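You operate a simulated robot arm through the tools that you are given. There is no shell and no other tool.

You run a simulated robot arm. Do the job below in one go: nothing can be reset, and whatever is moved stays where it is left.

## Task
Wipe up the powder spill and the cream smear with the grey pad.
Fine: wet it at the blue dispenser; put it back. What is to be rubbed or washed off counts as gone when no trace of it is left.

It is judged by the outcome, as a careful person would: the job done as asked, and still so three seconds after it is handed in. It fails if anything else is knocked over, pushed out of place, dropped, spilled or broken.

## Robot
A 6-joint arm with a two-finger parallel gripper, fixed in place. Base frame: the origin is at the foot of the arm, x ahead of it, y to its left, z up; the work surface is at about z = 0. Units: cm, rad, N and s.
With the tool pointing down near the work surface it reaches from about 24 to 58 cm from the base axis. Its first joint turns from -2.897 to 2.897 rad. Payload 1.5 kg.
Tool frame: the origin (TCP) lies between the finger pads and is the grasp point; the fingertips stand 3 cm ahead of it; z points along the fingers, y is the line along which they close. The gripper opens to 8 cm. The fingers are 1.7 cm wide and 1.2 cm thick; the gripper's body (4 by 8.2 cm) begins 8 cm behind the TCP.
Orientation is that of the tool frame in the base frame, as a unit quaternion [x, y, z, w]. With the fingers straight down and closing along the base's y, the tool's x points along the base's -x, its y along +y and its z along -z.

## Interface
- The arm moves only by the tool arm_command. Its argument "series" is a list that holds one entry, the list of rows, each a list of 6 numbers: the shift along the tool's x, y, z in cm, then the turn, a rotation vector about the tool's x, y, z in rad. In form: [[[tx, ty, tz, wx, wy, wz], ...]]. A call has 1 to 20 rows; each row shifts and turns the commanded pose from where the row before left it, along the tool's axes as they then stand. "gripper" is the gripper command, from -1 (shut) to 1 (fully open), values between in proportion, set as the call begins (left out, the last holds). A row lasts 0.2 s, in which the tool goes at most 5 cm and 0.15 rad; a call with a longer step from one row to the next is refused whole, and so is a gripper value outside its range. Where a pose cannot be reached the arm comes as near as it can. A force on the tool above 40 N (or 10 N above the force at the start of the call, whichever is more), or a blocked arm, ends the call early, and 0.2 s more pass. The fingers move at their own pace (about 7.2 cm/s each) and stop on an object; they squeeze with about 34 N. The grip force told is the motor's: it shows also when the fingers shut on nothing. Time passes only in rows, and 0.2 s behind the last, so rows that do not move let the fingers close. It gives the time, the measured TCP pose, the force on the tool (base axes), the opening and the grip force at its end, in the units of the frame above (readings bear some noise), with the torque about the TCP (base axes, N m) and any sound that the robot's microphone picked up.
- Cameras (640 x 400 px; columns grow to the right, rows downward): "scene" is fixed at [39.95, -65.2, 58.32]; the picture's right is [0.48, 0.88, 0.00], its down [0.66, -0.36, -0.66] and it looks along [-0.58, 0.31, -0.75] (base axes); focal length 294 px, centre (320, 200). "wrist" rides on the gripper at [7.2, -0.7, -12.2] in the tool frame; the picture's right is [0.09, 1.00, 0.00], its down [-0.84, 0.08, -0.54] and it looks along [-0.54, 0.05, 0.84] (tool axes); focal length 238 px, centre (320, 200). There is no depth. A picture from a camera that has moved, and an enlarged one, comes with that camera's place and axes in the base frame and with its lens.
- camera(camera): a new picture of that camera. The clock stands still meanwhile.
- close_up(camera, box): a new picture of the part [left, top, right, bottom] of that camera's present view, enlarged. The clock stands still meanwhile.
- job_done(): hands the job in; it is judged then, once.

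Nothing tells you positions but the pictures and the camera data. Unless the task says otherwise, let go and move clear before handing in.

The tools are called after "Request:" by a JSON object that holds its "method" and its "body". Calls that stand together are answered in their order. arm_command: Moves the arm, as the interface text tells. Its arguments: {"type":"object","properties":{"series":{"type":"array","items":{"type":"array","items":{"type":"array","items":{"type":"number"}}}},"gripper":{"type":"number"}},"required":["series"]} The other tools are called the same way: camera (camera) takes a picture; close_up (camera, box) takes an enlarged picture of a part of a camera's view; job_done () hands the job in.

At the start:

```text
t: 0.0
eef_pos: [11.92, -32.74, 30.52]
ee_rot: [0.0, 1.0, 0.0, 0.0]
contact_force: [-0.1, 0.1, -0.9]
ft_torque: [-0.04, -0.02, 0.01]
gripper_width: 8.01
grip_force: 0.1
```

scene: 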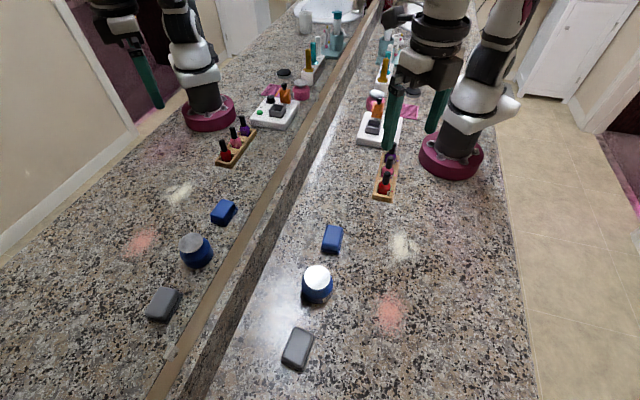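
wrist: 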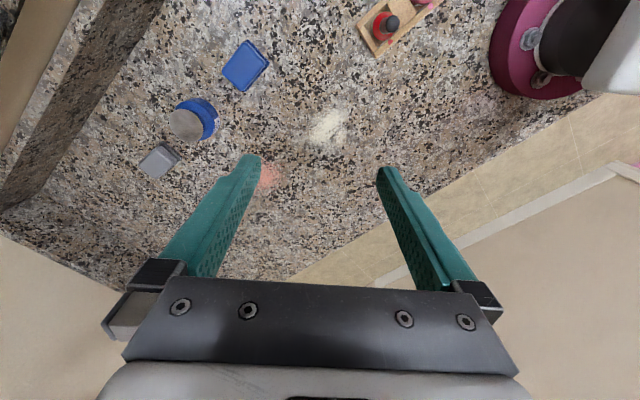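

The real counter is on the right of the scene picture, with a mirror on the left. On it I see a grey pad, a blue jar, a blue block, a pinkish spot and a pale smear. I'll enlarge these before I move anything.

Request:
{"method": "close_up", "body": {"camera": "scene", "box": [260, 210, 440, 390]}}

Request:
{"method": "close_up", "body": {"camera": "scene", "box": [340, 20, 460, 210]}}

Request:
{"method": "close_up", "body": {"camera": "wrist", "box": [120, 0, 380, 200]}}

Request:
{"method": "close_up", "body": {"camera": "scene", "box": [140, 0, 380, 200]}}

```text
2.22 times, centred on (350, 300) of scene
camera zoom: at [39.95, -65.2, 58.32], right [0.48, 0.88, 0.0], down [0.66, -0.36, -0.66], along [-0.58, 0.31, -0.75], focal length 652 px, centre (253, -22)
```

zoom: 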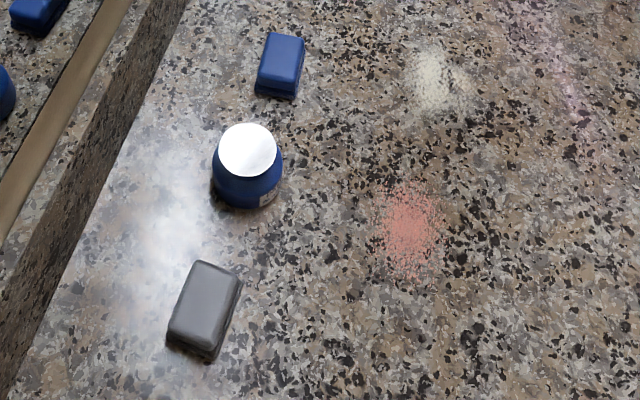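

```text
2.11 times, centred on (400, 115) of scene
camera zoom: at [39.95, -65.2, 58.32], right [0.48, 0.88, 0.0], down [0.66, -0.36, -0.66], along [-0.58, 0.31, -0.75], focal length 618 px, centre (152, 379)
```

zoom: 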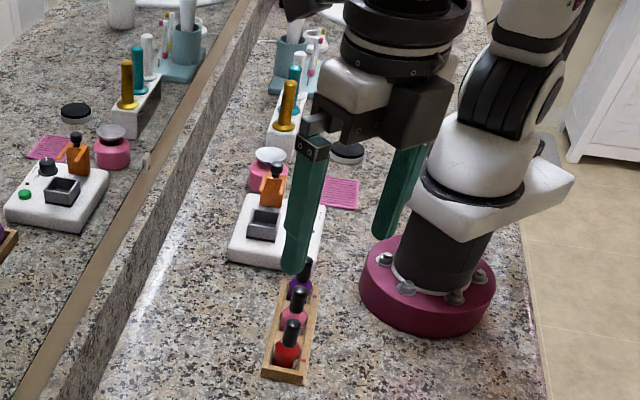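

```text
2.00 times, centred on (250, 100) of wrist
camera zoom: at [4.88, -33.54, 42.82], right [-0.09, 1.0, 0.0], down [0.84, 0.08, 0.54], along [0.54, 0.05, -0.84], focal length 477 px, centre (460, 400)
```

zoom: 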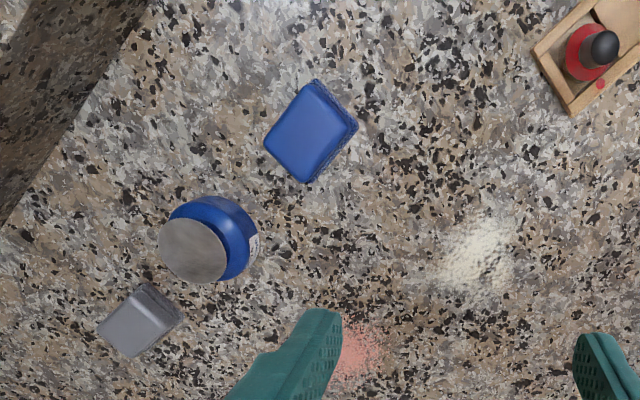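

```text
2.00 times, centred on (260, 100) of scene
camera zoom: at [39.95, -65.2, 58.32], right [0.48, 0.88, 0.0], down [0.66, -0.36, -0.66], along [-0.58, 0.31, -0.75], focal length 587 px, centre (440, 400)
```

zoom: 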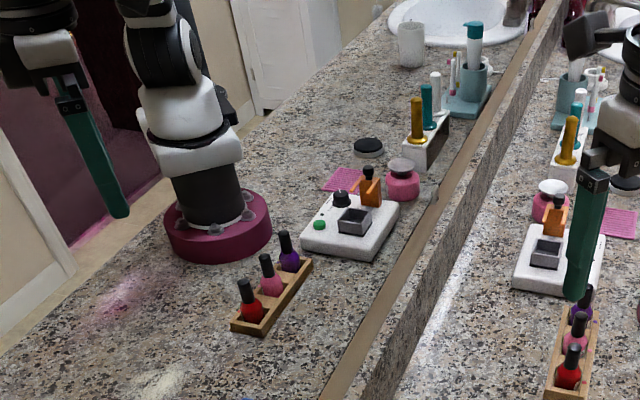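

The grey pad looks to be about 4 x 5.5 cm, centred near (25, -62), which is about 67 cm from the base, so the tool will have to lean outward to reach it. The powder is near (28, -43), the cream near (17, -31), and the blue pump jar near (16.7, -53.3) with its top at about z = 5.8. First I'll turn the fingers to close across the pad's short side, lean them, and move above it for a closer look.

Request:
{"method": "arm_command", "body": {"series": [[[0, 0, 0, 0, 0, 0.14], [0, 0, 0, 0, 0, 0.14], [0, 0, 0, 0, 0, 0.14], [0, 0, 0, 0, 0, 0.14], [0, 0, 0, 0, 0, 0.14], [0, 0, 0, 0, 0, 0.14], [-3.5, -1.4, 1.5, 0, 0, 0], [-3.5, -1.4, 1.5, 0, 0, 0], [-3.5, -1.4, 1.5, 0, 0, 0], [-3.5, -1.4, 1.5, 0, 0, 0], [-3.5, -1.4, 1.5, 0, 0, 0], [0, 0, 0, 0, -0.15, 0], [0, 0, 0, 0, -0.15, 0], [0, 0, 0, 0, -0.15, 0], [0, 0, 0, 0, 0, 0]]], "gripper": 1}}

```text
t: 3.2
eef_pos: [18.47, -50.43, 23.19]
ee_rot: [0.398, 0.89, -0.091, 0.203]
contact_force: [0.6, 0.6, 0.6]
ft_torque: [0.01, 0.02, 0.01]
gripper_width: 8.01
grip_force: 0.0
```

Request:
{"method": "camera", "body": {"camera": "wrist"}}

Request:
{"method": "camera", "body": {"camera": "scene"}}

```text
taken
camera wrist: at [10.25, -42.16, 31.02], right [0.69, 0.73, -0.04], down [0.4, -0.33, 0.85], along [0.61, -0.6, -0.52], focal length 238 px, centre (320, 200)
```

wrist: 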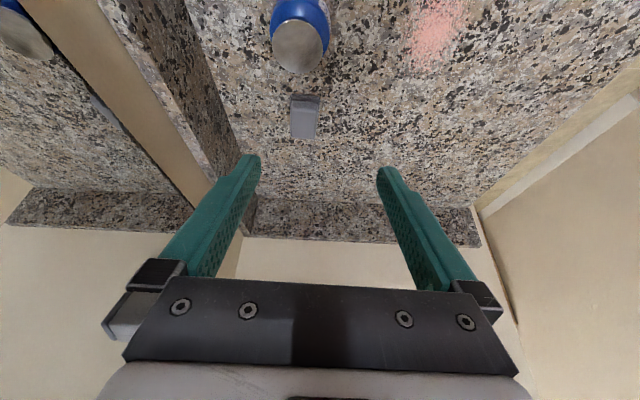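

```text
taken
```

scene: 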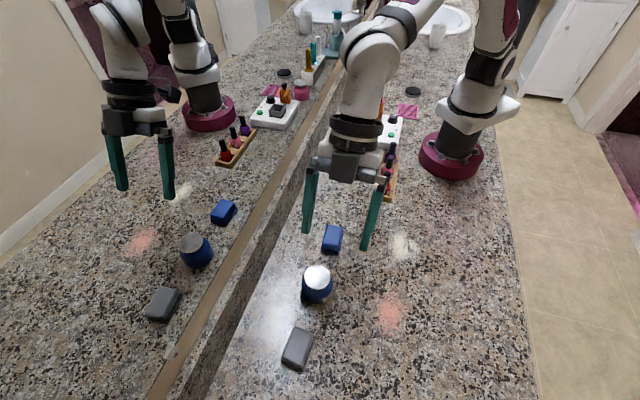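

The arm handles the leaned pose well, and the pad lies straight ahead between the fingers. I'll enlarge it to get its position and orientation more exactly.

Request:
{"method": "close_up", "body": {"camera": "wrist", "box": [240, 0, 400, 150]}}

Request:
{"method": "close_up", "body": {"camera": "scene", "box": [270, 250, 350, 380]}}

```text
2.67 times, centred on (320, 75) of wrist
camera zoom: at [10.25, -42.16, 31.02], right [0.69, 0.73, -0.04], down [0.4, -0.33, 0.85], along [0.61, -0.6, -0.52], focal length 636 px, centre (320, 533)
```

zoom: 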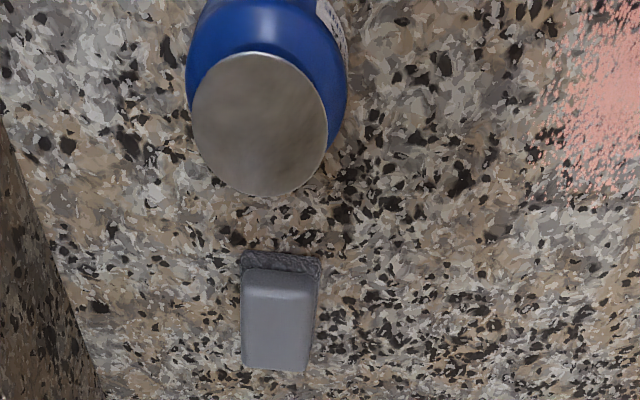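

```text
3.08 times, centred on (310, 315) of scene
camera zoom: at [39.95, -65.2, 58.32], right [0.48, 0.88, 0.0], down [0.66, -0.36, -0.66], along [-0.58, 0.31, -0.75], focal length 903 px, centre (351, -154)
```

zoom: 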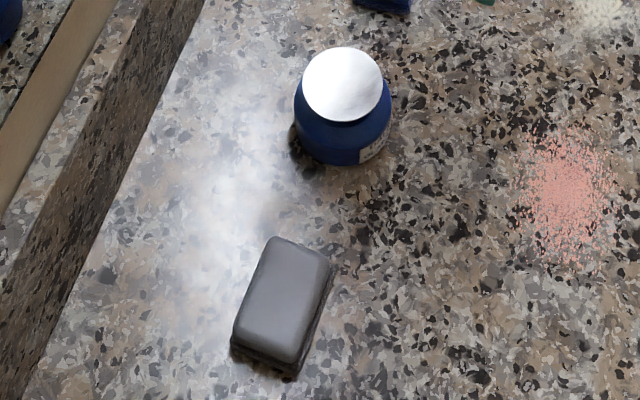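

The pad is a grey holder on a darker sponge base, about 2.8 cm high, with its long side along -45° and its centre near (25.4, -61.9). I'll move to a standoff along the leaned approach line above it and check that the arm reaches.

Request:
{"method": "arm_command", "body": {"series": [[[0, 0, 0, -0.0174, 0, -0.036], [-0.506, -0.598, 2.91, 0, 0, 0], [-0.506, -0.598, 2.91, 0, 0, 0], [-0.506, -0.598, 2.91, 0, 0, 0], [-0.506, -0.598, 2.91, 0, 0, 0], [-0.506, -0.598, 2.91, 0, 0, 0], [0, 0, 0, 0, 0, 0], [0, 0, 0, 0, 0, 0]]], "gripper": 1}}

Request:
{"method": "camera", "body": {"camera": "wrist"}}

Request:
{"method": "camera", "body": {"camera": "scene"}}

```text
t: 5.0
eef_pos: [22.21, -58.81, 11.09]
ee_rot: [0.379, 0.898, -0.087, 0.206]
contact_force: [-0.2, -0.2, 0.1]
ft_torque: [0.02, 0.02, 0.01]
gripper_width: 8.03
grip_force: 0.0
```

```text
taken
camera wrist: at [13.65, -50.8, 19.07], right [0.66, 0.75, -0.04], down [0.42, -0.32, 0.85], along [0.63, -0.58, -0.52], focal length 238 px, centre (320, 200)
```

wrist: 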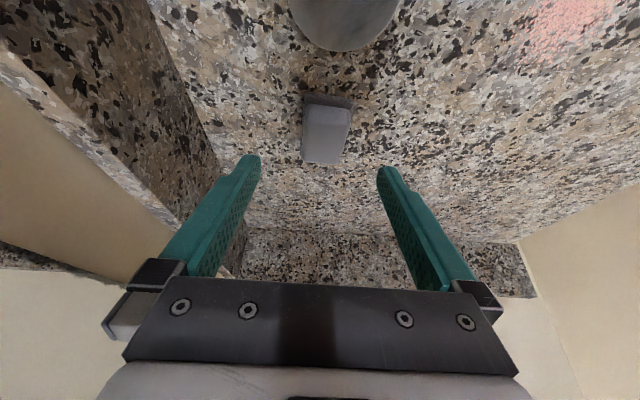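

```text
taken
```

scene: 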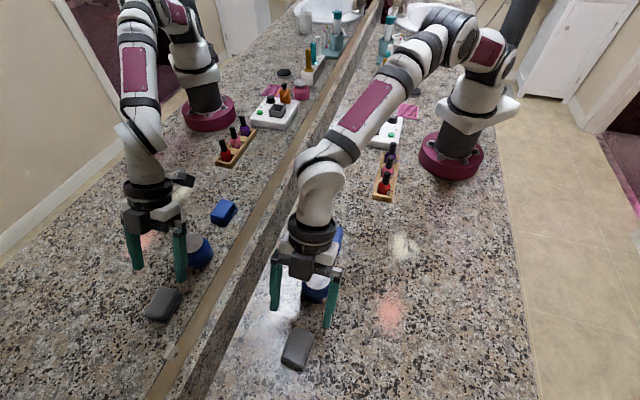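

The arm reaches the standoff cleanly. I'll enlarge the view again to refine the pad's centre and height before going down.

Request:
{"method": "close_up", "body": {"camera": "wrist", "box": [250, 60, 410, 180]}}

Request:
{"method": "close_up", "body": {"camera": "scene", "box": [250, 210, 370, 385]}}

```text
3.33 times, centred on (330, 120) of wrist
camera zoom: at [13.65, -50.8, 19.07], right [0.66, 0.75, -0.04], down [0.42, -0.32, 0.85], along [0.63, -0.58, -0.52], focal length 794 px, centre (287, 467)
```

zoom: 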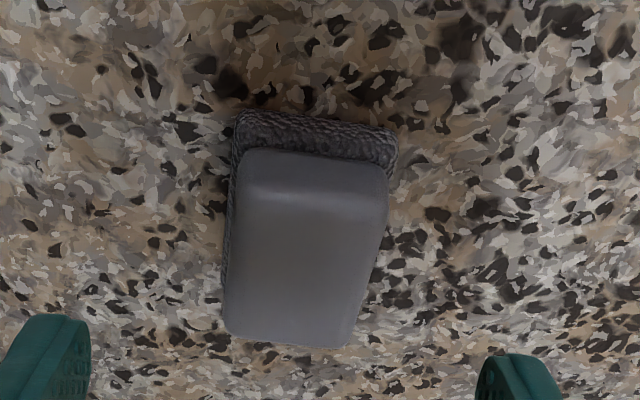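

```text
2.29 times, centred on (310, 298) of scene
camera zoom: at [39.95, -65.2, 58.32], right [0.48, 0.88, 0.0], down [0.66, -0.36, -0.66], along [-0.58, 0.31, -0.75], focal length 671 px, centre (343, -23)
```

zoom: 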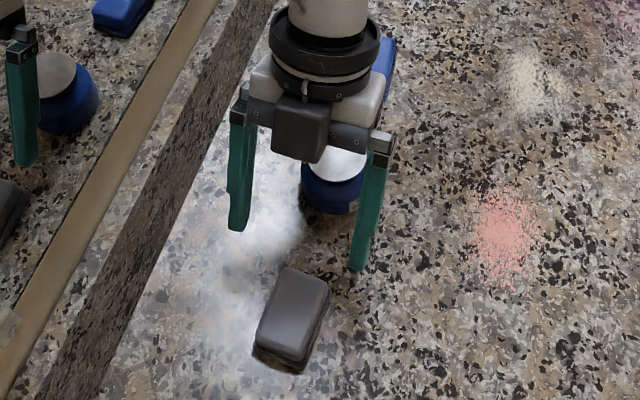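

The pad's near bottom edge is centred at about (23.8, -59.65), and its top is at about z = 2.9. I'll slide down along the tool axis so the fingertips stop about 1 cm above the counter on either side of it.

Request:
{"method": "arm_command", "body": {"series": [[[0, 0.06, 1.95, 0, 0, 0], [0, 0.06, 1.95, 0, 0, 0], [0, 0.06, 1.95, 0, 0, 0], [0, 0.07, 1.95, 0, 0, 0], [0, 0, 0, 0, 0, 0], [0, 0, 0, 0, 0, 0]]], "gripper": 1}}

Request:
{"method": "camera", "body": {"camera": "wrist"}}

Request:
{"method": "close_up", "body": {"camera": "scene", "box": [250, 210, 370, 385]}}

```text
t: 6.4
eef_pos: [24.86, -60.85, 4.04]
ee_rot: [0.379, 0.898, -0.086, 0.205]
contact_force: [-0.2, -0.2, -0.3]
ft_torque: [-0.03, -0.02, 0.03]
gripper_width: 8.04
grip_force: 0.1
```

```text
taken
camera wrist: at [16.29, -52.92, 11.95], right [0.66, 0.75, -0.04], down [0.42, -0.32, 0.85], along [0.63, -0.58, -0.52], focal length 238 px, centre (320, 200)
```

wrist: 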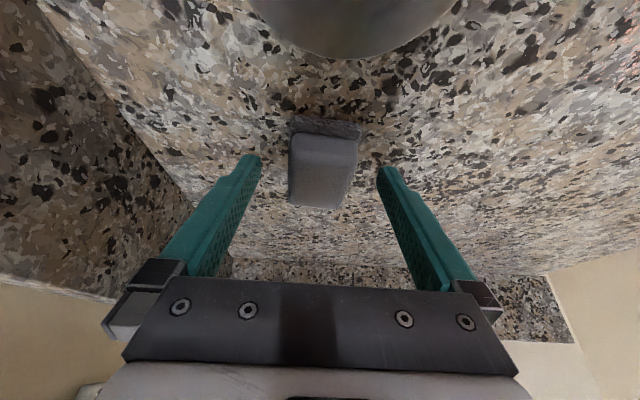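

```text
2.29 times, centred on (310, 298) of scene
camera zoom: at [39.95, -65.2, 58.32], right [0.48, 0.88, 0.0], down [0.66, -0.36, -0.66], along [-0.58, 0.31, -0.75], focal length 671 px, centre (343, -23)
```

zoom: 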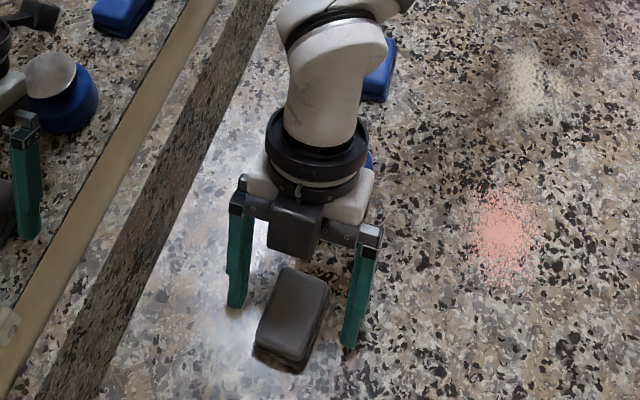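

The fingers straddle the pad with clearance on both sides. I'll nudge 0.3 cm outward to centre the grip and then close.

Request:
{"method": "arm_command", "body": {"series": [[[-0.27, 0, 0.13, 0, 0, 0], [0, 0, 0, 0, 0, 0]]], "gripper": 1}}

Request:
{"method": "arm_command", "body": {"series": [[[0, 0, 0, 0, 0, 0], [0, 0, 0, 0, 0, 0], [0, 0, 0, 0, 0, 0], [0, 0, 0, 0, 0, 0]]], "gripper": -1}}

Request:
{"method": "camera", "body": {"camera": "wrist"}}

Request:
{"method": "close_up", "body": {"camera": "scene", "box": [250, 210, 370, 385]}}

```text
t: 7.0
eef_pos: [25.06, -60.97, 4.08]
ee_rot: [0.379, 0.898, -0.086, 0.205]
contact_force: [0.0, 0.1, 0.1]
ft_torque: [0.02, 0.02, -0.02]
gripper_width: 8.02
grip_force: 0.1
```

```text
t: 8.0
eef_pos: [25.14, -61.01, 3.97]
ee_rot: [0.379, 0.898, -0.087, 0.205]
contact_force: [0.5, -0.1, 0.8]
ft_torque: [-0.03, -0.06, 0.03]
gripper_width: 4.26
grip_force: 33.9
```

```text
taken
camera wrist: at [16.52, -53.07, 11.92], right [0.66, 0.75, -0.04], down [0.42, -0.32, 0.85], along [0.63, -0.58, -0.52], focal length 238 px, centre (320, 200)
```

wrist: 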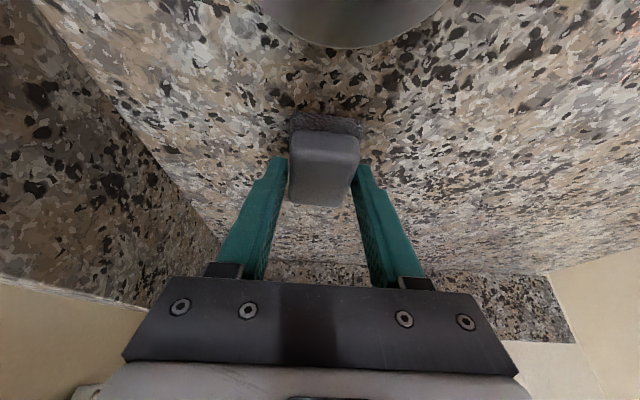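

```text
2.29 times, centred on (310, 298) of scene
camera zoom: at [39.95, -65.2, 58.32], right [0.48, 0.88, 0.0], down [0.66, -0.36, -0.66], along [-0.58, 0.31, -0.75], focal length 671 px, centre (343, -23)
```

zoom: 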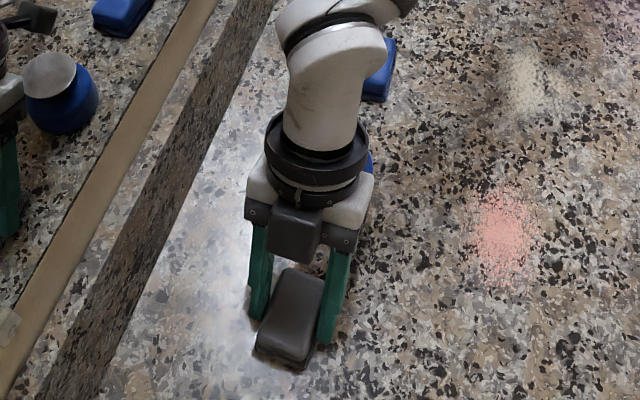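

The pad is gripped at 4.26 cm, and I'll note its rest pose as TCP (25.1, -61.0, 4.0). Next I'll lift it straight up and carry it inward until it is above the blue dispenser.

Request:
{"method": "arm_command", "body": {"series": [[[-0.65, 0, -1.35, 0, 0, 0], [-1.09, 0, -2.25, 0, 0, 0], [-1.09, 0, -2.25, 0, 0, 0], [-1.09, 0, -2.25, 0, 0, 0], [-0.44, 0, -0.9, 0, 0, 0], [2.2, -0.1, -1.08, 0, 0, 0], [2.2, -0.1, -1.08, 0, 0, 0], [2.2, -0.1, -1.08, 0, 0, 0], [2.2, -0.1, -1.08, 0, 0, 0], [2.2, -0.1, -1.08, 0, 0, 0], [0, 0, 0, 0, 0, 0]]], "gripper": -1}}

Request:
{"method": "camera", "body": {"camera": "wrist"}}

Request:
{"method": "camera", "body": {"camera": "scene"}}

Request:
{"method": "close_up", "body": {"camera": "scene", "box": [250, 180, 410, 330]}}

```text
t: 10.4
eef_pos: [16.16, -52.81, 14.08]
ee_rot: [0.38, 0.898, -0.087, 0.205]
contact_force: [0.1, -0.7, -0.2]
ft_torque: [0.02, -0.01, -0.01]
gripper_width: 4.27
grip_force: 34.4
```

```text
taken
camera wrist: at [7.65, -44.94, 22.01], right [0.66, 0.75, -0.04], down [0.42, -0.32, 0.85], along [0.63, -0.58, -0.52], focal length 238 px, centre (320, 200)
```

wrist: 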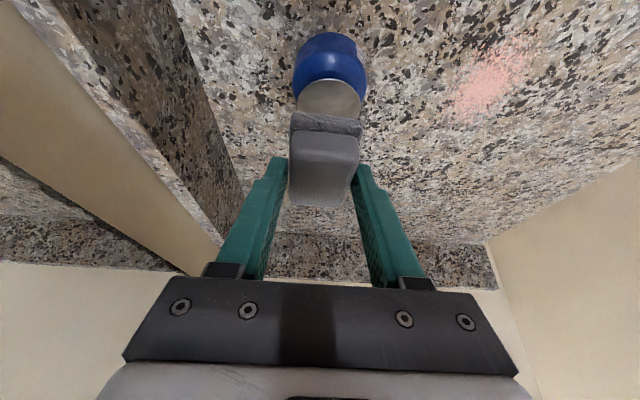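

```text
taken
```

scene: 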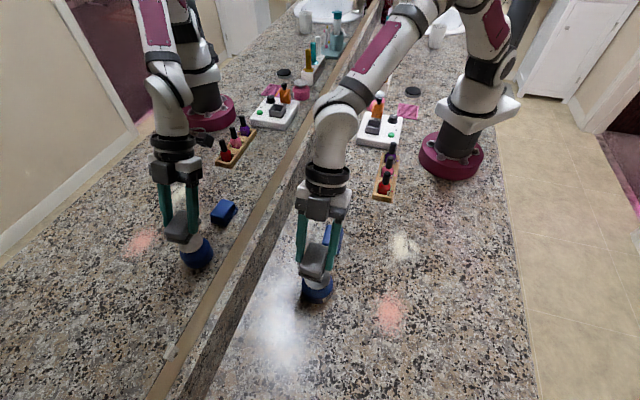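

```text
2.67 times, centred on (330, 255) of scene
camera zoom: at [39.95, -65.2, 58.32], right [0.48, 0.88, 0.0], down [0.66, -0.36, -0.66], along [-0.58, 0.31, -0.75], focal length 783 px, centre (293, 53)
```

zoom: 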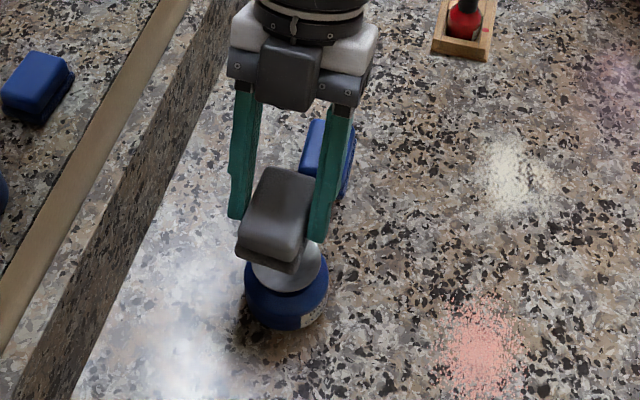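

The pad is hovering just over the dispenser, with about 0.2 cm of centring left. I'll correct that, lower to just above the metal cap, and check before pressing.

Request:
{"method": "arm_command", "body": {"series": [[[0.13, 0.2, -0.06, 0, 0, 0], [0.5, 0, 1.03, 0, 0, 0], [0.5, 0, 1.03, 0, 0, 0], [0.4, 0, 0.83, 0, 0, 0], [0, 0, 0, 0, 0, 0]]], "gripper": -1}}

Request:
{"method": "close_up", "body": {"camera": "wrist", "box": [240, 0, 420, 220]}}

Request:
{"method": "close_up", "body": {"camera": "scene", "box": [260, 200, 380, 330]}}

Request:
{"method": "close_up", "body": {"camera": "scene", "box": [130, 180, 260, 310]}}

```text
t: 11.6
eef_pos: [16.07, -52.71, 10.87]
ee_rot: [0.379, 0.898, -0.086, 0.206]
contact_force: [0.3, -0.6, -1.1]
ft_torque: [0.04, -0.01, 0.02]
gripper_width: 4.27
grip_force: 34.0
```

```text
1.82 times, centred on (330, 110) of wrist
camera zoom: at [7.56, -44.74, 18.81], right [0.66, 0.75, -0.04], down [0.42, -0.32, 0.85], along [0.63, -0.58, -0.52], focal length 433 px, centre (302, 364)
```

zoom: 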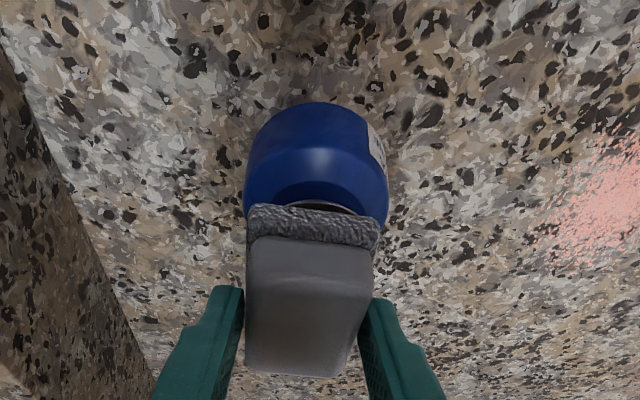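

```text
3.08 times, centred on (320, 265) of scene
camera zoom: at [39.95, -65.2, 58.32], right [0.48, 0.88, 0.0], down [0.66, -0.36, -0.66], along [-0.58, 0.31, -0.75], focal length 903 px, centre (320, 0)
```

zoom: 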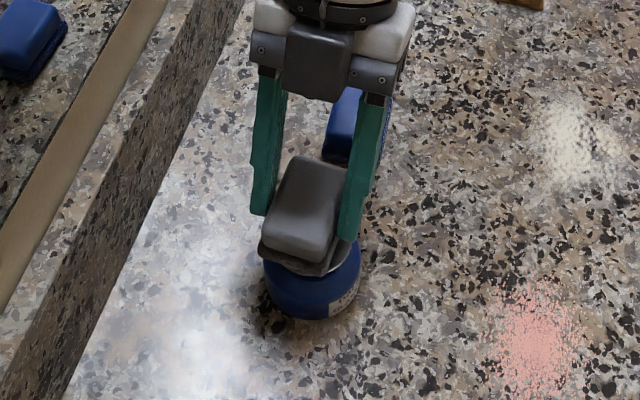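

```text
3.08 times, centred on (195, 245) of scene
camera zoom: at [39.95, -65.2, 58.32], right [0.48, 0.88, 0.0], down [0.66, -0.36, -0.66], along [-0.58, 0.31, -0.75], focal length 903 px, centre (705, 62)
```

zoom: 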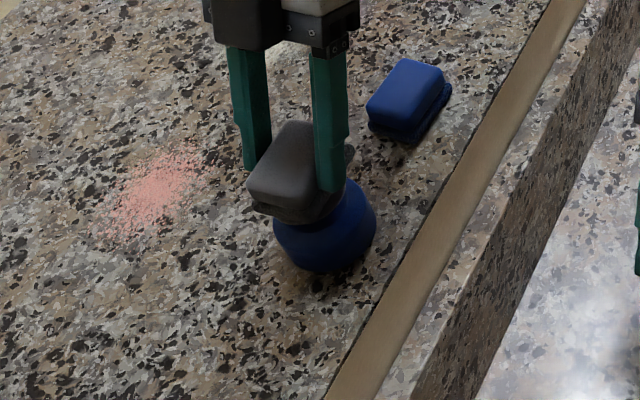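

The pad is centred over the dispenser, about 1 cm above the cap. I'll lower it in small steps and watch the force.

Request:
{"method": "arm_command", "body": {"series": [[[0.087, 0, 0.18, 0, 0, 0], [0.087, 0, 0.18, 0, 0, 0], [0.087, 0, 0.18, 0, 0, 0], [0.087, 0, 0.18, 0, 0, 0], [0.087, 0, 0.18, 0, 0, 0], [0, 0, 0, 0, 0, 0]]], "gripper": -1}}

```text
t: 13.0
eef_pos: [16.28, -52.62, 9.95]
ee_rot: [0.379, 0.898, -0.086, 0.205]
contact_force: [0.5, -0.8, 0.4]
ft_torque: [-0.02, -0.02, 0.03]
gripper_width: 4.28
grip_force: 34.0
```

Request:
{"method": "arm_command", "body": {"series": [[[0.065, 0, 0.135, 0, 0, 0], [0.065, 0, 0.135, 0, 0, 0], [0, 0, 0, 0, 0, 0]]], "gripper": -1}}

Request:
{"method": "close_up", "body": {"camera": "scene", "box": [130, 180, 260, 310]}}

```text
t: 13.8
eef_pos: [16.26, -52.5, 9.71]
ee_rot: [0.379, 0.898, -0.087, 0.206]
contact_force: [0.5, -1.0, 0.0]
ft_torque: [-0.01, -0.01, -0.05]
gripper_width: 4.27
grip_force: 34.2
```

```text
3.08 times, centred on (195, 245) of scene
camera zoom: at [39.95, -65.2, 58.32], right [0.48, 0.88, 0.0], down [0.66, -0.36, -0.66], along [-0.58, 0.31, -0.75], focal length 903 px, centre (705, 62)
```

zoom: 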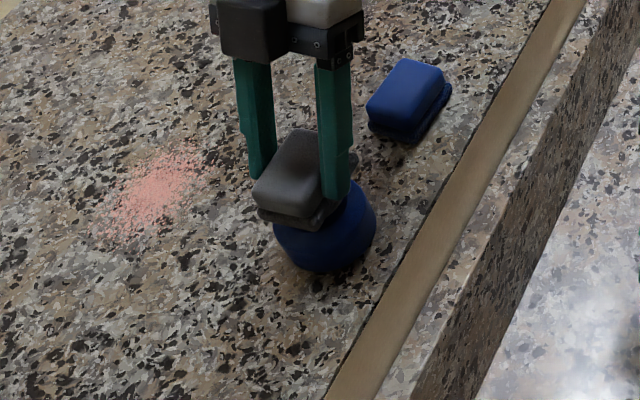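

There's no contact force yet at z = 9.7. I'll keep going down in small steps.

Request:
{"method": "arm_command", "body": {"series": [[[0.065, 0, 0.135, 0, 0, 0], [0.065, 0, 0.135, 0, 0, 0], [0, 0, 0, 0, 0, 0]]], "gripper": -1}}

Request:
{"method": "arm_command", "body": {"series": [[[0.065, 0, 0.135, 0, 0, 0], [0.065, 0, 0.135, 0, 0, 0], [0, 0, 0, 0, 0, 0]]], "gripper": -1}}

```text
t: 14.6
eef_pos: [16.12, -52.59, 9.1]
ee_rot: [0.379, 0.898, -0.087, 0.206]
contact_force: [1.2, 1.6, 1.3]
ft_torque: [0.03, -0.06, -0.02]
gripper_width: 4.28
grip_force: 34.0
```

```text
t: 15.4
eef_pos: [15.97, -52.51, 8.79]
ee_rot: [0.379, 0.898, -0.087, 0.206]
contact_force: [-0.3, 0.1, 2.3]
ft_torque: [-0.04, 0.0, 0.03]
gripper_width: 4.28
grip_force: 34.0
```

A light upward force of about 2 N is showing at z = 8.8, so contact seems to be starting. I'll look before pressing further.

Request:
{"method": "close_up", "body": {"camera": "scene", "box": [260, 200, 380, 330]}}

Request:
{"method": "close_up", "body": {"camera": "scene", "box": [130, 180, 260, 310]}}

Request:
{"method": "close_up", "body": {"camera": "wrist", "box": [240, 0, 420, 220]}}

```text
3.08 times, centred on (320, 265) of scene
camera zoom: at [39.95, -65.2, 58.32], right [0.48, 0.88, 0.0], down [0.66, -0.36, -0.66], along [-0.58, 0.31, -0.75], focal length 903 px, centre (320, 0)
```

zoom: 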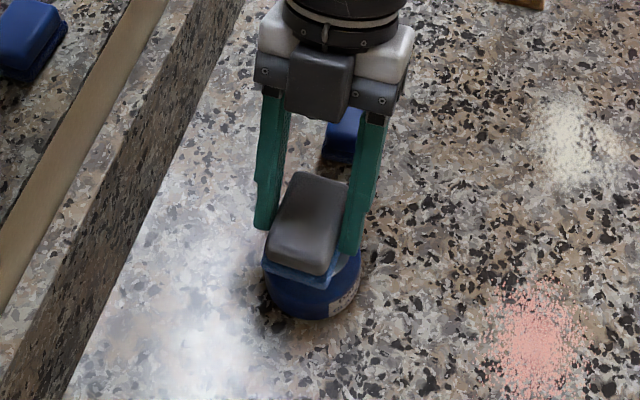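

```text
3.08 times, centred on (195, 245) of scene
camera zoom: at [39.95, -65.2, 58.32], right [0.48, 0.88, 0.0], down [0.66, -0.36, -0.66], along [-0.58, 0.31, -0.75], focal length 903 px, centre (705, 62)
```

zoom: 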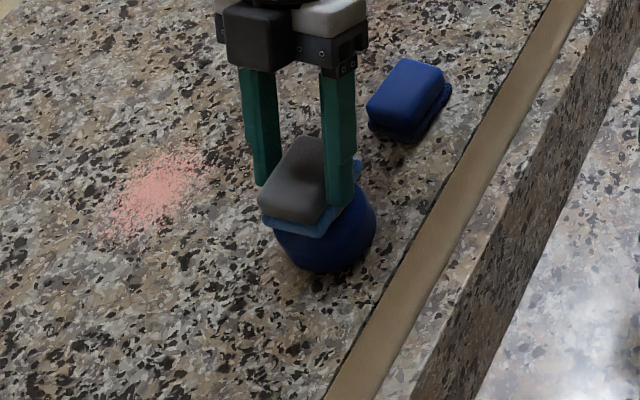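

```text
1.82 times, centred on (330, 110) of wrist
camera zoom: at [7.57, -44.61, 16.84], right [0.66, 0.75, -0.04], down [0.42, -0.32, 0.85], along [0.63, -0.58, -0.52], focal length 433 px, centre (302, 364)
```

zoom: 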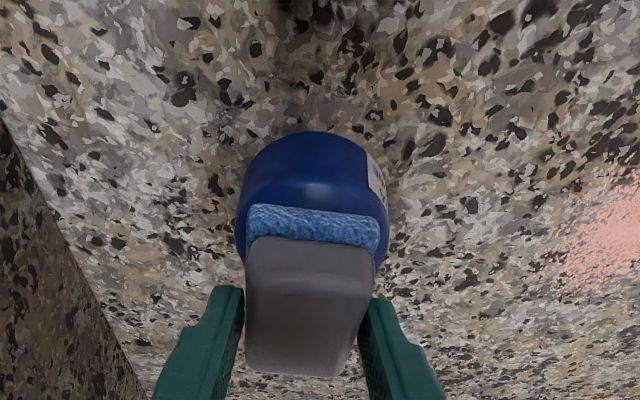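

The sponge has turned blue, so it is wet, and the dispenser hasn't moved. I'll lift off gently and move to the edge of the pink powder, staying a few centimetres above the counter.

Request:
{"method": "arm_command", "body": {"series": [[[-0.13, 0, -0.27, 0, 0, 0], [-0.22, 0, -0.45, 0, 0, 0], [-0.87, 0, -1.8, 0, 0, 0], [-0.87, 0, -1.8, 0, 0, 0], [0.72, 2.3, -0.35, 0, 0, 0], [0.72, 2.3, -0.35, 0, 0, 0], [0.72, 2.3, -0.35, 0, 0, 0], [0.72, 2.3, -0.35, 0, 0, 0], [0, 0, 0, 0, 0, 0]]], "gripper": -1}}

Request:
{"method": "camera", "body": {"camera": "wrist"}}

Request:
{"method": "camera", "body": {"camera": "scene"}}

```text
t: 17.4
eef_pos: [21.01, -43.9, 13.7]
ee_rot: [0.379, 0.898, -0.087, 0.206]
contact_force: [0.6, 0.4, 0.0]
ft_torque: [-0.01, -0.02, -0.01]
gripper_width: 4.24
grip_force: 33.8
```

```text
taken
camera wrist: at [12.23, -36.0, 21.62], right [0.66, 0.75, -0.04], down [0.42, -0.32, 0.85], along [0.63, -0.58, -0.52], focal length 238 px, centre (320, 200)
```

wrist: 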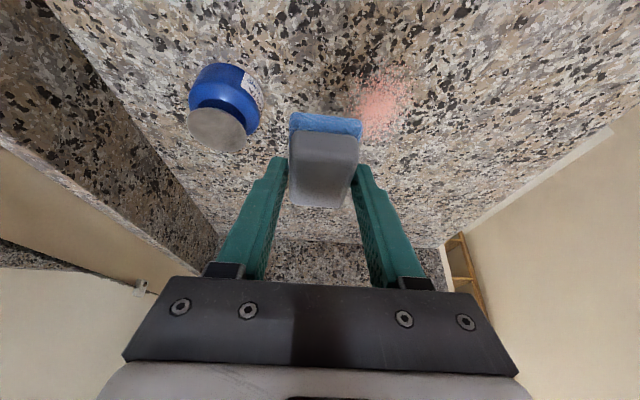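

```text
taken
```

scene: 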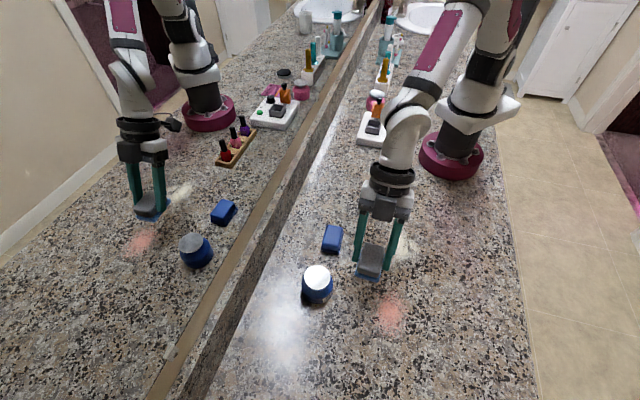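

The wet pad is now beside the powder, and the counter around it is clear. I'll lower it to just above the counter and then make gentle contact.

Request:
{"method": "arm_command", "body": {"series": [[[1.0, 0, 2.07, 0, 0, 0], [1.0, 0, 2.07, 0, 0, 0], [1.0, 0, 2.07, 0, 0, 0], [1.0, 0, 2.07, 0, 0, 0], [0, 0, 0, 0, 0, 0], [0.087, 0, 0.18, 0, 0, 0], [0.087, 0, 0.18, 0, 0, 0], [0, 0, 0, 0, 0, 0]]], "gripper": -1}}

Request:
{"method": "close_up", "body": {"camera": "scene", "box": [310, 220, 450, 350]}}

```text
t: 19.2
eef_pos: [20.64, -43.77, 4.12]
ee_rot: [0.379, 0.898, -0.087, 0.206]
contact_force: [-0.5, -0.3, -0.4]
ft_torque: [0.02, -0.01, -0.01]
gripper_width: 4.26
grip_force: 34.5
```

```text
3.08 times, centred on (380, 285) of scene
camera zoom: at [39.95, -65.2, 58.32], right [0.48, 0.88, 0.0], down [0.66, -0.36, -0.66], along [-0.58, 0.31, -0.75], focal length 903 px, centre (135, -62)
```

zoom: 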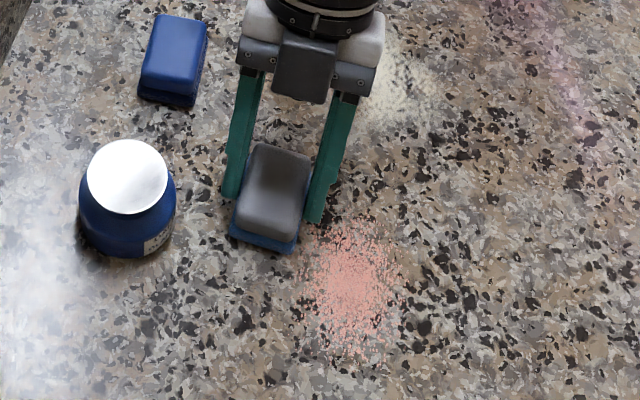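

The pad is almost touching the counter at the near-left edge of the powder. I'll lower it a little further and check the force.

Request:
{"method": "arm_command", "body": {"series": [[[0.065, 0, 0.135, 0, 0, 0], [0.065, 0, 0.135, 0, 0, 0], [0, 0, 0, 0, 0, 0]]], "gripper": -1}}

```text
t: 19.9
eef_pos: [20.56, -43.95, 3.93]
ee_rot: [0.38, 0.897, -0.088, 0.207]
contact_force: [-1.3, 2.3, 7.3]
ft_torque: [0.02, 0.02, -0.03]
gripper_width: 4.26
grip_force: 34.2
stopped in row 3: the force on the tool passed its limit at 40 N (the readings are from after the stop); the commanded pose is now the measured one
```

The counter contact is stiff, and the pad is now pressing down with about 7 N, which suits wiping. I'll sweep across the powder along the closing direction at this height.

Request:
{"method": "arm_command", "body": {"series": [[[0, 0.5, 0, 0, 0, 0], [0, 1, 0, 0, 0, 0], [0, 1, 0, 0, 0, 0], [0, 1, 0, 0, 0, 0], [0, 1, 0, 0, 0, 0], [0, 1, 0, 0, 0, 0], [0, 1, 0, 0, 0, 0], [0, 1, 0, 0, 0, 0], [0, 1, 0, 0, 0, 0], [0, 1, 0, 0, 0, 0], [0, 1, 0, 0, 0, 0], [0, 0.5, 0, 0, 0, 0]]], "gripper": -1}}

Request:
{"method": "close_up", "body": {"camera": "scene", "box": [310, 220, 450, 350]}}

Request:
{"method": "camera", "body": {"camera": "wrist"}}

```text
t: 22.5
eef_pos: [28.59, -36.23, 3.88]
ee_rot: [0.379, 0.898, -0.088, 0.207]
contact_force: [-10.4, -12.1, 30.2]
ft_torque: [-0.5, 0.19, -0.14]
gripper_width: 4.26
grip_force: 34.4
```

```text
3.08 times, centred on (380, 285) of scene
camera zoom: at [39.95, -65.2, 58.32], right [0.48, 0.88, 0.0], down [0.66, -0.36, -0.66], along [-0.58, 0.31, -0.75], focal length 903 px, centre (135, -62)
```

zoom: 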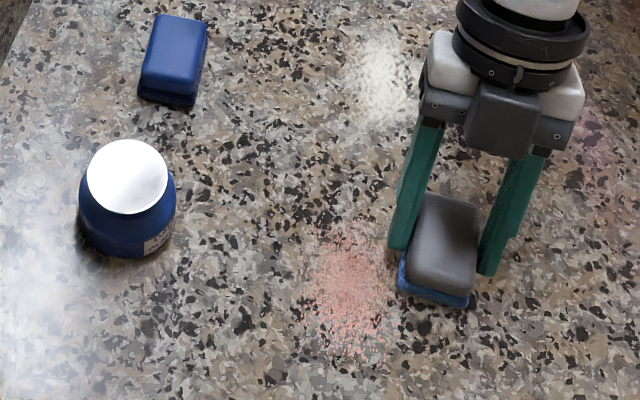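

```text
taken
camera wrist: at [20.02, -28.3, 11.76], right [0.66, 0.75, -0.04], down [0.41, -0.31, 0.85], along [0.63, -0.58, -0.52], focal length 238 px, centre (320, 200)
```

wrist: 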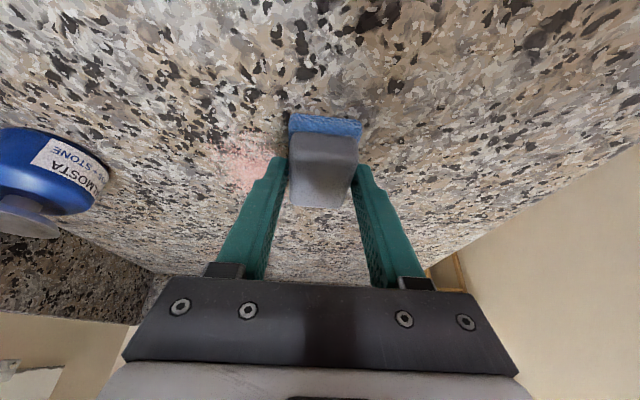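

The first pass made the powder visibly fainter, but the force climbed to 30 N, so I'll ease off. I also see a label on the jar and will read it before going on.

Request:
{"method": "close_up", "body": {"camera": "wrist", "box": [0, 110, 130, 240]}}

Request:
{"method": "arm_command", "body": {"series": [[[-0.04, 0, -0.09, 0, 0, 0], [0, 0, 0, 0, 0, 0]]], "gripper": -1}}

```text
3.08 times, centred on (65, 175) of wrist
camera zoom: at [20.02, -28.3, 11.76], right [0.66, 0.75, -0.04], down [0.41, -0.31, 0.85], along [0.63, -0.58, -0.52], focal length 733 px, centre (1105, 277)
```

zoom: 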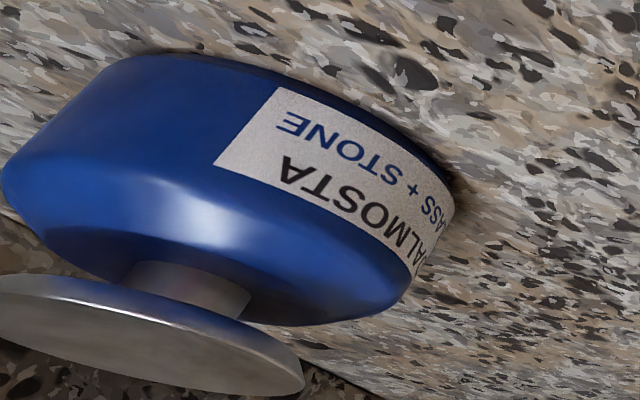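

```text
t: 23.1
eef_pos: [28.72, -36.1, 3.85]
ee_rot: [0.379, 0.898, -0.087, 0.207]
contact_force: [4.6, 1.0, 9.1]
ft_torque: [-0.21, -0.41, 0.11]
gripper_width: 4.27
grip_force: 34.1
```

The label says "Valmosta, glass + stone", which suits this stone counter. I'll step outward 3.3 cm and sweep back over the middle of the powder at about 9 N.

Request:
{"method": "arm_command", "body": {"series": [[[-0.99, 0, 0.4815, 0, 0, 0], [-0.99, 0, 0.4815, 0, 0, 0], [-0.99, 0, 0.4815, 0, 0, 0], [0, -1, 0, 0, 0, 0], [0, -1, 0, 0, 0, 0], [0, -1, 0, 0, 0, 0], [0, -1, 0, 0, 0, 0], [0, -1, 0, 0, 0, 0], [0, -1, 0, 0, 0, 0], [0, -1, 0, 0, 0, 0], [0, -1, 0, 0, 0, 0], [0, -1, 0, 0, 0, 0], [0, -1, 0, 0, 0, 0], [0, -1, 0, 0, 0, 0]]], "gripper": -1}}

Request:
{"method": "close_up", "body": {"camera": "scene", "box": [310, 220, 450, 350]}}

```text
t: 26.1
eef_pos: [22.23, -45.55, 3.93]
ee_rot: [0.38, 0.897, -0.086, 0.207]
contact_force: [0.4, -0.2, 0.7]
ft_torque: [0.03, 0.01, -0.01]
gripper_width: 4.25
grip_force: 34.4
out of reach, approached as far as the arm can: row 2, 3
```

```text
3.08 times, centred on (380, 285) of scene
camera zoom: at [39.95, -65.2, 58.32], right [0.48, 0.88, 0.0], down [0.66, -0.36, -0.66], along [-0.58, 0.31, -0.75], focal length 903 px, centre (135, -62)
```

zoom: 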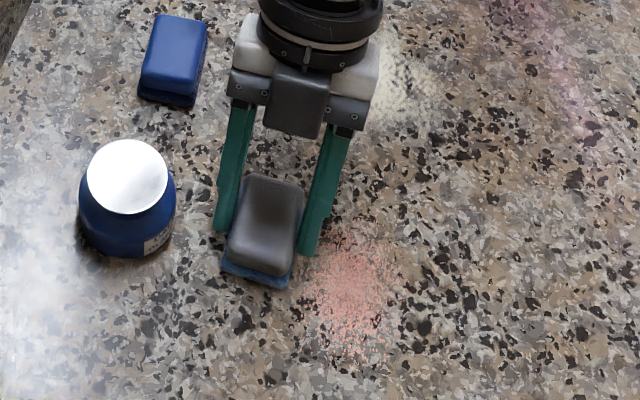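

The outward step hit a joint limit at that end, and the sweep back lost contact (0.7 N). I'll make light contact again here and sweep forward through the middle of the powder in shorter calls.

Request:
{"method": "arm_command", "body": {"series": [[[0.022, 0, 0.045, 0, 0, 0], [0.022, 0, 0.045, 0, 0, 0], [0, 0, 0, 0, 0, 0]]], "gripper": -1}}

```text
t: 26.9
eef_pos: [22.19, -45.57, 3.97]
ee_rot: [0.379, 0.898, -0.087, 0.207]
contact_force: [0.2, 1.2, 3.0]
ft_torque: [0.08, -0.05, 0.01]
gripper_width: 4.24
grip_force: 33.8
```

Request:
{"method": "arm_command", "body": {"series": [[[0.022, 0, 0.045, 0, 0, 0], [0, 0, 0, 0, 0, 0]]], "gripper": -1}}

```text
t: 27.5
eef_pos: [22.11, -45.46, 3.91]
ee_rot: [0.379, 0.897, -0.088, 0.208]
contact_force: [-1.6, 4.1, 12.1]
ft_torque: [0.18, -0.05, -0.01]
gripper_width: 4.24
grip_force: 34.1
```

The force is now about 12 N, so I'll sweep forward through the powder.

Request:
{"method": "arm_command", "body": {"series": [[[0, 1, 0, 0, 0, 0], [0, 1, 0, 0, 0, 0], [0, 1, 0, 0, 0, 0], [0, 1, 0, 0, 0, 0], [0, 1, 0, 0, 0, 0], [0, 1, 0, 0, 0, 0]]], "gripper": -1}}

Request:
{"method": "close_up", "body": {"camera": "scene", "box": [310, 220, 450, 350]}}

```text
t: 28.9
eef_pos: [26.31, -41.46, 3.82]
ee_rot: [0.378, 0.898, -0.088, 0.208]
contact_force: [-8.0, -9.2, 25.8]
ft_torque: [-0.21, 0.29, 0.0]
gripper_width: 4.26
grip_force: 33.3
```

```text
3.08 times, centred on (380, 285) of scene
camera zoom: at [39.95, -65.2, 58.32], right [0.48, 0.88, 0.0], down [0.66, -0.36, -0.66], along [-0.58, 0.31, -0.75], focal length 903 px, centre (135, -62)
```

zoom: 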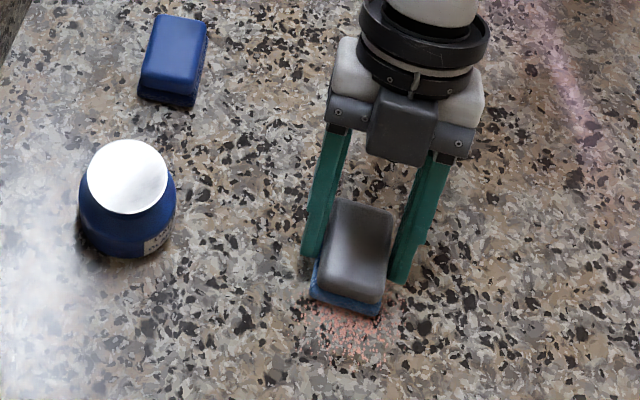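

The pad is halfway across and the powder is wiping off behind it. The force is 26 N, so I'll ease up slightly and finish the sweep.

Request:
{"method": "arm_command", "body": {"series": [[[-0.013, 1, -0.027, 0, 0, 0], [0, 1, 0, 0, 0, 0], [0, 1, 0, 0, 0, 0], [0, 1, 0, 0, 0, 0], [0, 0.5, 0, 0, 0, 0]]], "gripper": -1}}

Request:
{"method": "close_up", "body": {"camera": "scene", "box": [310, 220, 450, 350]}}

```text
t: 30.1
eef_pos: [29.7, -38.13, 4.02]
ee_rot: [0.38, 0.897, -0.086, 0.207]
contact_force: [-6.6, -7.2, 17.2]
ft_torque: [-0.45, 0.04, -0.13]
gripper_width: 4.29
grip_force: 34.0
```

```text
3.08 times, centred on (380, 285) of scene
camera zoom: at [39.95, -65.2, 58.32], right [0.48, 0.88, 0.0], down [0.66, -0.36, -0.66], along [-0.58, 0.31, -0.75], focal length 903 px, centre (135, -62)
```

zoom: 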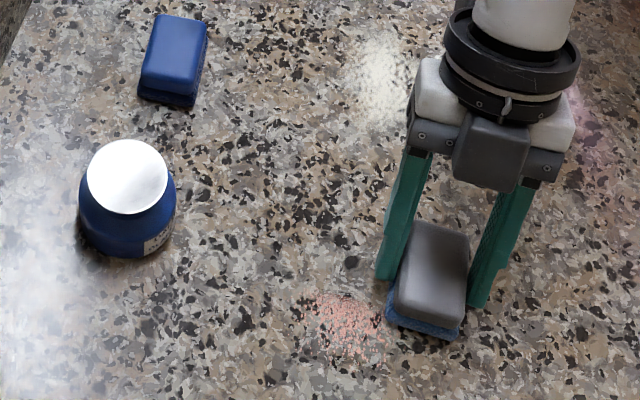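

That band is now clean; only the far part of the powder is left, around (29.5, -45). I'll lift slightly, go back, step outward about 4.3 cm and sweep that part.

Request:
{"method": "arm_command", "body": {"series": [[[-0.65, 0, -1.35, 0, 0, 0], [0, -2.5, 0, 0, 0, 0], [0, -2.5, 0, 0, 0, 0], [0, -2.5, 0, 0, 0, 0], [0, -2.5, 0, 0, 0, 0], [-1.94, 0, 0.944, 0, 0, 0], [-1.94, 0, 0.944, 0, 0, 0], [0, 0, 0, 0, 0, 0], [0.48, 0, 0.99, 0, 0, 0], [0, 0, 0, 0, 0, 0]]], "gripper": -1}}

Request:
{"method": "close_up", "body": {"camera": "scene", "box": [310, 220, 450, 350]}}

```text
t: 32.3
eef_pos: [25.51, -48.32, 4.26]
ee_rot: [0.379, 0.898, -0.086, 0.207]
contact_force: [-0.2, 0.7, -0.3]
ft_torque: [0.03, 0.0, 0.03]
gripper_width: 4.26
grip_force: 33.4
```

```text
3.08 times, centred on (380, 285) of scene
camera zoom: at [39.95, -65.2, 58.32], right [0.48, 0.88, 0.0], down [0.66, -0.36, -0.66], along [-0.58, 0.31, -0.75], focal length 903 px, centre (135, -62)
```

zoom: 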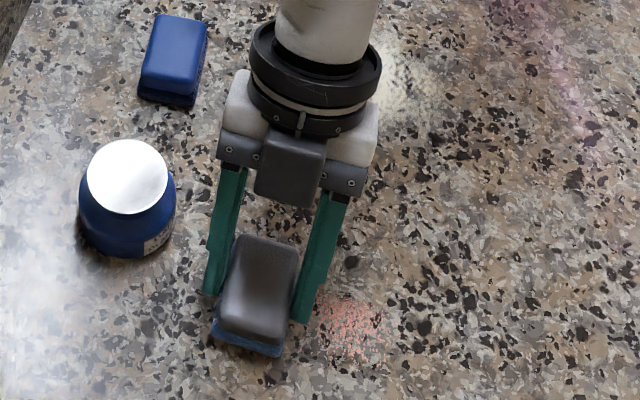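

The remaining powder is right next to the pad. I'll lower to contact in fine steps.

Request:
{"method": "arm_command", "body": {"series": [[[0.024, 0, 0.05, 0, 0, 0], [0.024, 0, 0.05, 0, 0, 0], [0.024, 0, 0.05, 0, 0, 0], [0.024, 0, 0.05, 0, 0, 0], [0, 0, 0, 0, 0, 0]]], "gripper": -1}}

```text
t: 33.5
eef_pos: [25.55, -48.32, 4.13]
ee_rot: [0.38, 0.897, -0.087, 0.207]
contact_force: [-0.8, 0.2, 0.0]
ft_torque: [-0.02, -0.03, 0.01]
gripper_width: 4.27
grip_force: 34.1
```

Request:
{"method": "arm_command", "body": {"series": [[[0.024, 0, 0.05, 0, 0, 0], [0.024, 0, 0.05, 0, 0, 0], [0, 0, 0, 0, 0, 0]]], "gripper": -1}}

```text
t: 34.3
eef_pos: [25.45, -48.26, 3.85]
ee_rot: [0.379, 0.898, -0.086, 0.207]
contact_force: [0.7, 0.7, 0.3]
ft_torque: [0.06, 0.02, 0.01]
gripper_width: 4.23
grip_force: 33.8
```

Request:
{"method": "arm_command", "body": {"series": [[[0.022, 0, 0.045, 0, 0, 0], [0, 0, 0, 0, 0, 0]]], "gripper": -1}}

```text
t: 34.9
eef_pos: [25.61, -48.15, 3.8]
ee_rot: [0.379, 0.898, -0.087, 0.208]
contact_force: [0.5, -0.3, 0.6]
ft_torque: [-0.02, -0.05, -0.03]
gripper_width: 4.26
grip_force: 34.3
```

Request:
{"method": "arm_command", "body": {"series": [[[0.022, 0, 0.045, 0, 0, 0], [0, 0, 0, 0, 0, 0]]], "gripper": -1}}

```text
t: 35.5
eef_pos: [25.58, -48.33, 3.8]
ee_rot: [0.38, 0.897, -0.087, 0.208]
contact_force: [0.6, 0.0, 1.3]
ft_torque: [0.01, -0.11, 0.02]
gripper_width: 4.24
grip_force: 34.3
```

Request:
{"method": "arm_command", "body": {"series": [[[0.022, 0, 0.045, 0, 0, 0], [0, 0, 0, 0, 0, 0]]], "gripper": -1}}

```text
t: 36.1
eef_pos: [25.66, -48.39, 3.86]
ee_rot: [0.38, 0.897, -0.087, 0.207]
contact_force: [-4.8, 2.1, 13.0]
ft_torque: [0.11, 0.15, -0.03]
gripper_width: 4.24
grip_force: 34.4
```

Contact is at 13 N, so I'll sweep across the remaining powder now.

Request:
{"method": "arm_command", "body": {"series": [[[0, 1, 0, 0, 0, 0], [0, 1, 0, 0, 0, 0], [-0.005, 1, -0.01, 0, 0, 0], [0, 1, 0, 0, 0, 0], [0, 1, 0, 0, 0, 0]]], "gripper": -1}}

```text
t: 37.3
eef_pos: [29.05, -44.98, 3.73]
ee_rot: [0.379, 0.898, -0.088, 0.208]
contact_force: [-6.8, -7.0, 17.9]
ft_torque: [-0.48, 0.07, -0.14]
gripper_width: 4.28
grip_force: 34.0
```

Request:
{"method": "arm_command", "body": {"series": [[[0, 1, 0, 0, 0, 0], [0, 1, 0, 0, 0, 0], [0, 1, 0, 0, 0, 0], [0, 1, 0, 0, 0, 0]]], "gripper": -1}}

Request:
{"method": "close_up", "body": {"camera": "scene", "box": [310, 220, 450, 350]}}

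```text
t: 38.3
eef_pos: [31.95, -42.03, 3.81]
ee_rot: [0.38, 0.897, -0.087, 0.207]
contact_force: [-7.2, -10.4, 22.9]
ft_torque: [-0.49, 0.14, -0.11]
gripper_width: 4.27
grip_force: 34.1
```

```text
3.08 times, centred on (380, 285) of scene
camera zoom: at [39.95, -65.2, 58.32], right [0.48, 0.88, 0.0], down [0.66, -0.36, -0.66], along [-0.58, 0.31, -0.75], focal length 903 px, centre (135, -62)
```

zoom: 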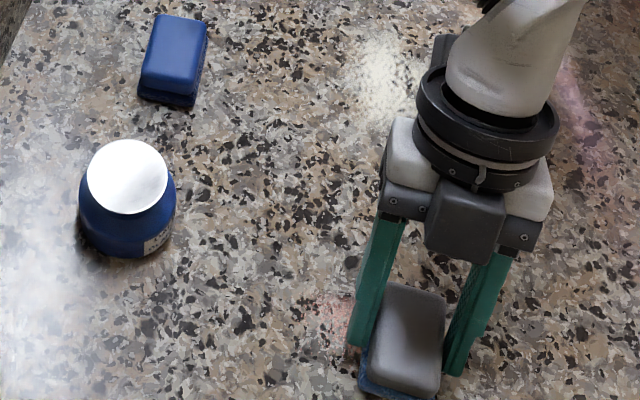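

Most of it is gone; a faint strip remains between the two passes near (28, -45). I'll shift inward 1.9 cm in contact and check the force before sweeping back over it.

Request:
{"method": "arm_command", "body": {"series": [[[0.86, 0, -0.418, 0, 0, 0], [0.86, 0, -0.418, 0, 0, 0], [0, 0, 0, 0, 0, 0]]], "gripper": -1}}

Request:
{"method": "close_up", "body": {"camera": "scene", "box": [310, 220, 450, 350]}}

```text
t: 39.1
eef_pos: [30.72, -40.53, 3.71]
ee_rot: [0.38, 0.897, -0.087, 0.208]
contact_force: [9.5, -2.4, 21.7]
ft_torque: [-0.24, -0.52, 0.06]
gripper_width: 4.27
grip_force: 33.6
```

```text
3.08 times, centred on (380, 285) of scene
camera zoom: at [39.95, -65.2, 58.32], right [0.48, 0.88, 0.0], down [0.66, -0.36, -0.66], along [-0.58, 0.31, -0.75], focal length 903 px, centre (135, -62)
```

zoom: 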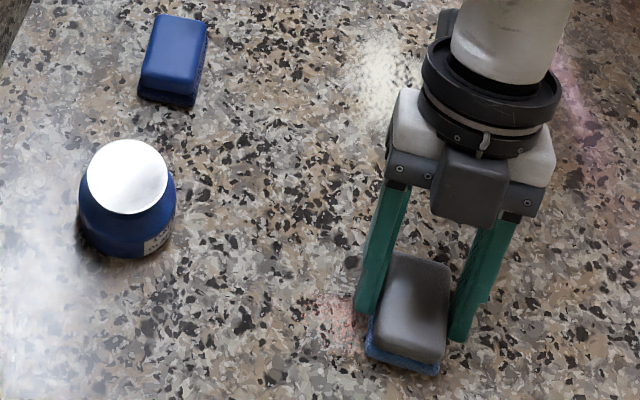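

The force is 22 N, so contact is good. I'll sweep back over the faint strip.

Request:
{"method": "arm_command", "body": {"series": [[[0, -1, 0, 0, 0, 0], [0, -1, 0, 0, 0, 0], [0, -1, 0, 0, 0, 0], [0, -1, 0, 0, 0, 0]]], "gripper": -1}}

```text
t: 40.1
eef_pos: [27.68, -43.34, 3.72]
ee_rot: [0.379, 0.898, -0.086, 0.206]
contact_force: [6.1, 7.0, 16.8]
ft_torque: [0.2, -0.29, 0.08]
gripper_width: 4.24
grip_force: 33.8
```

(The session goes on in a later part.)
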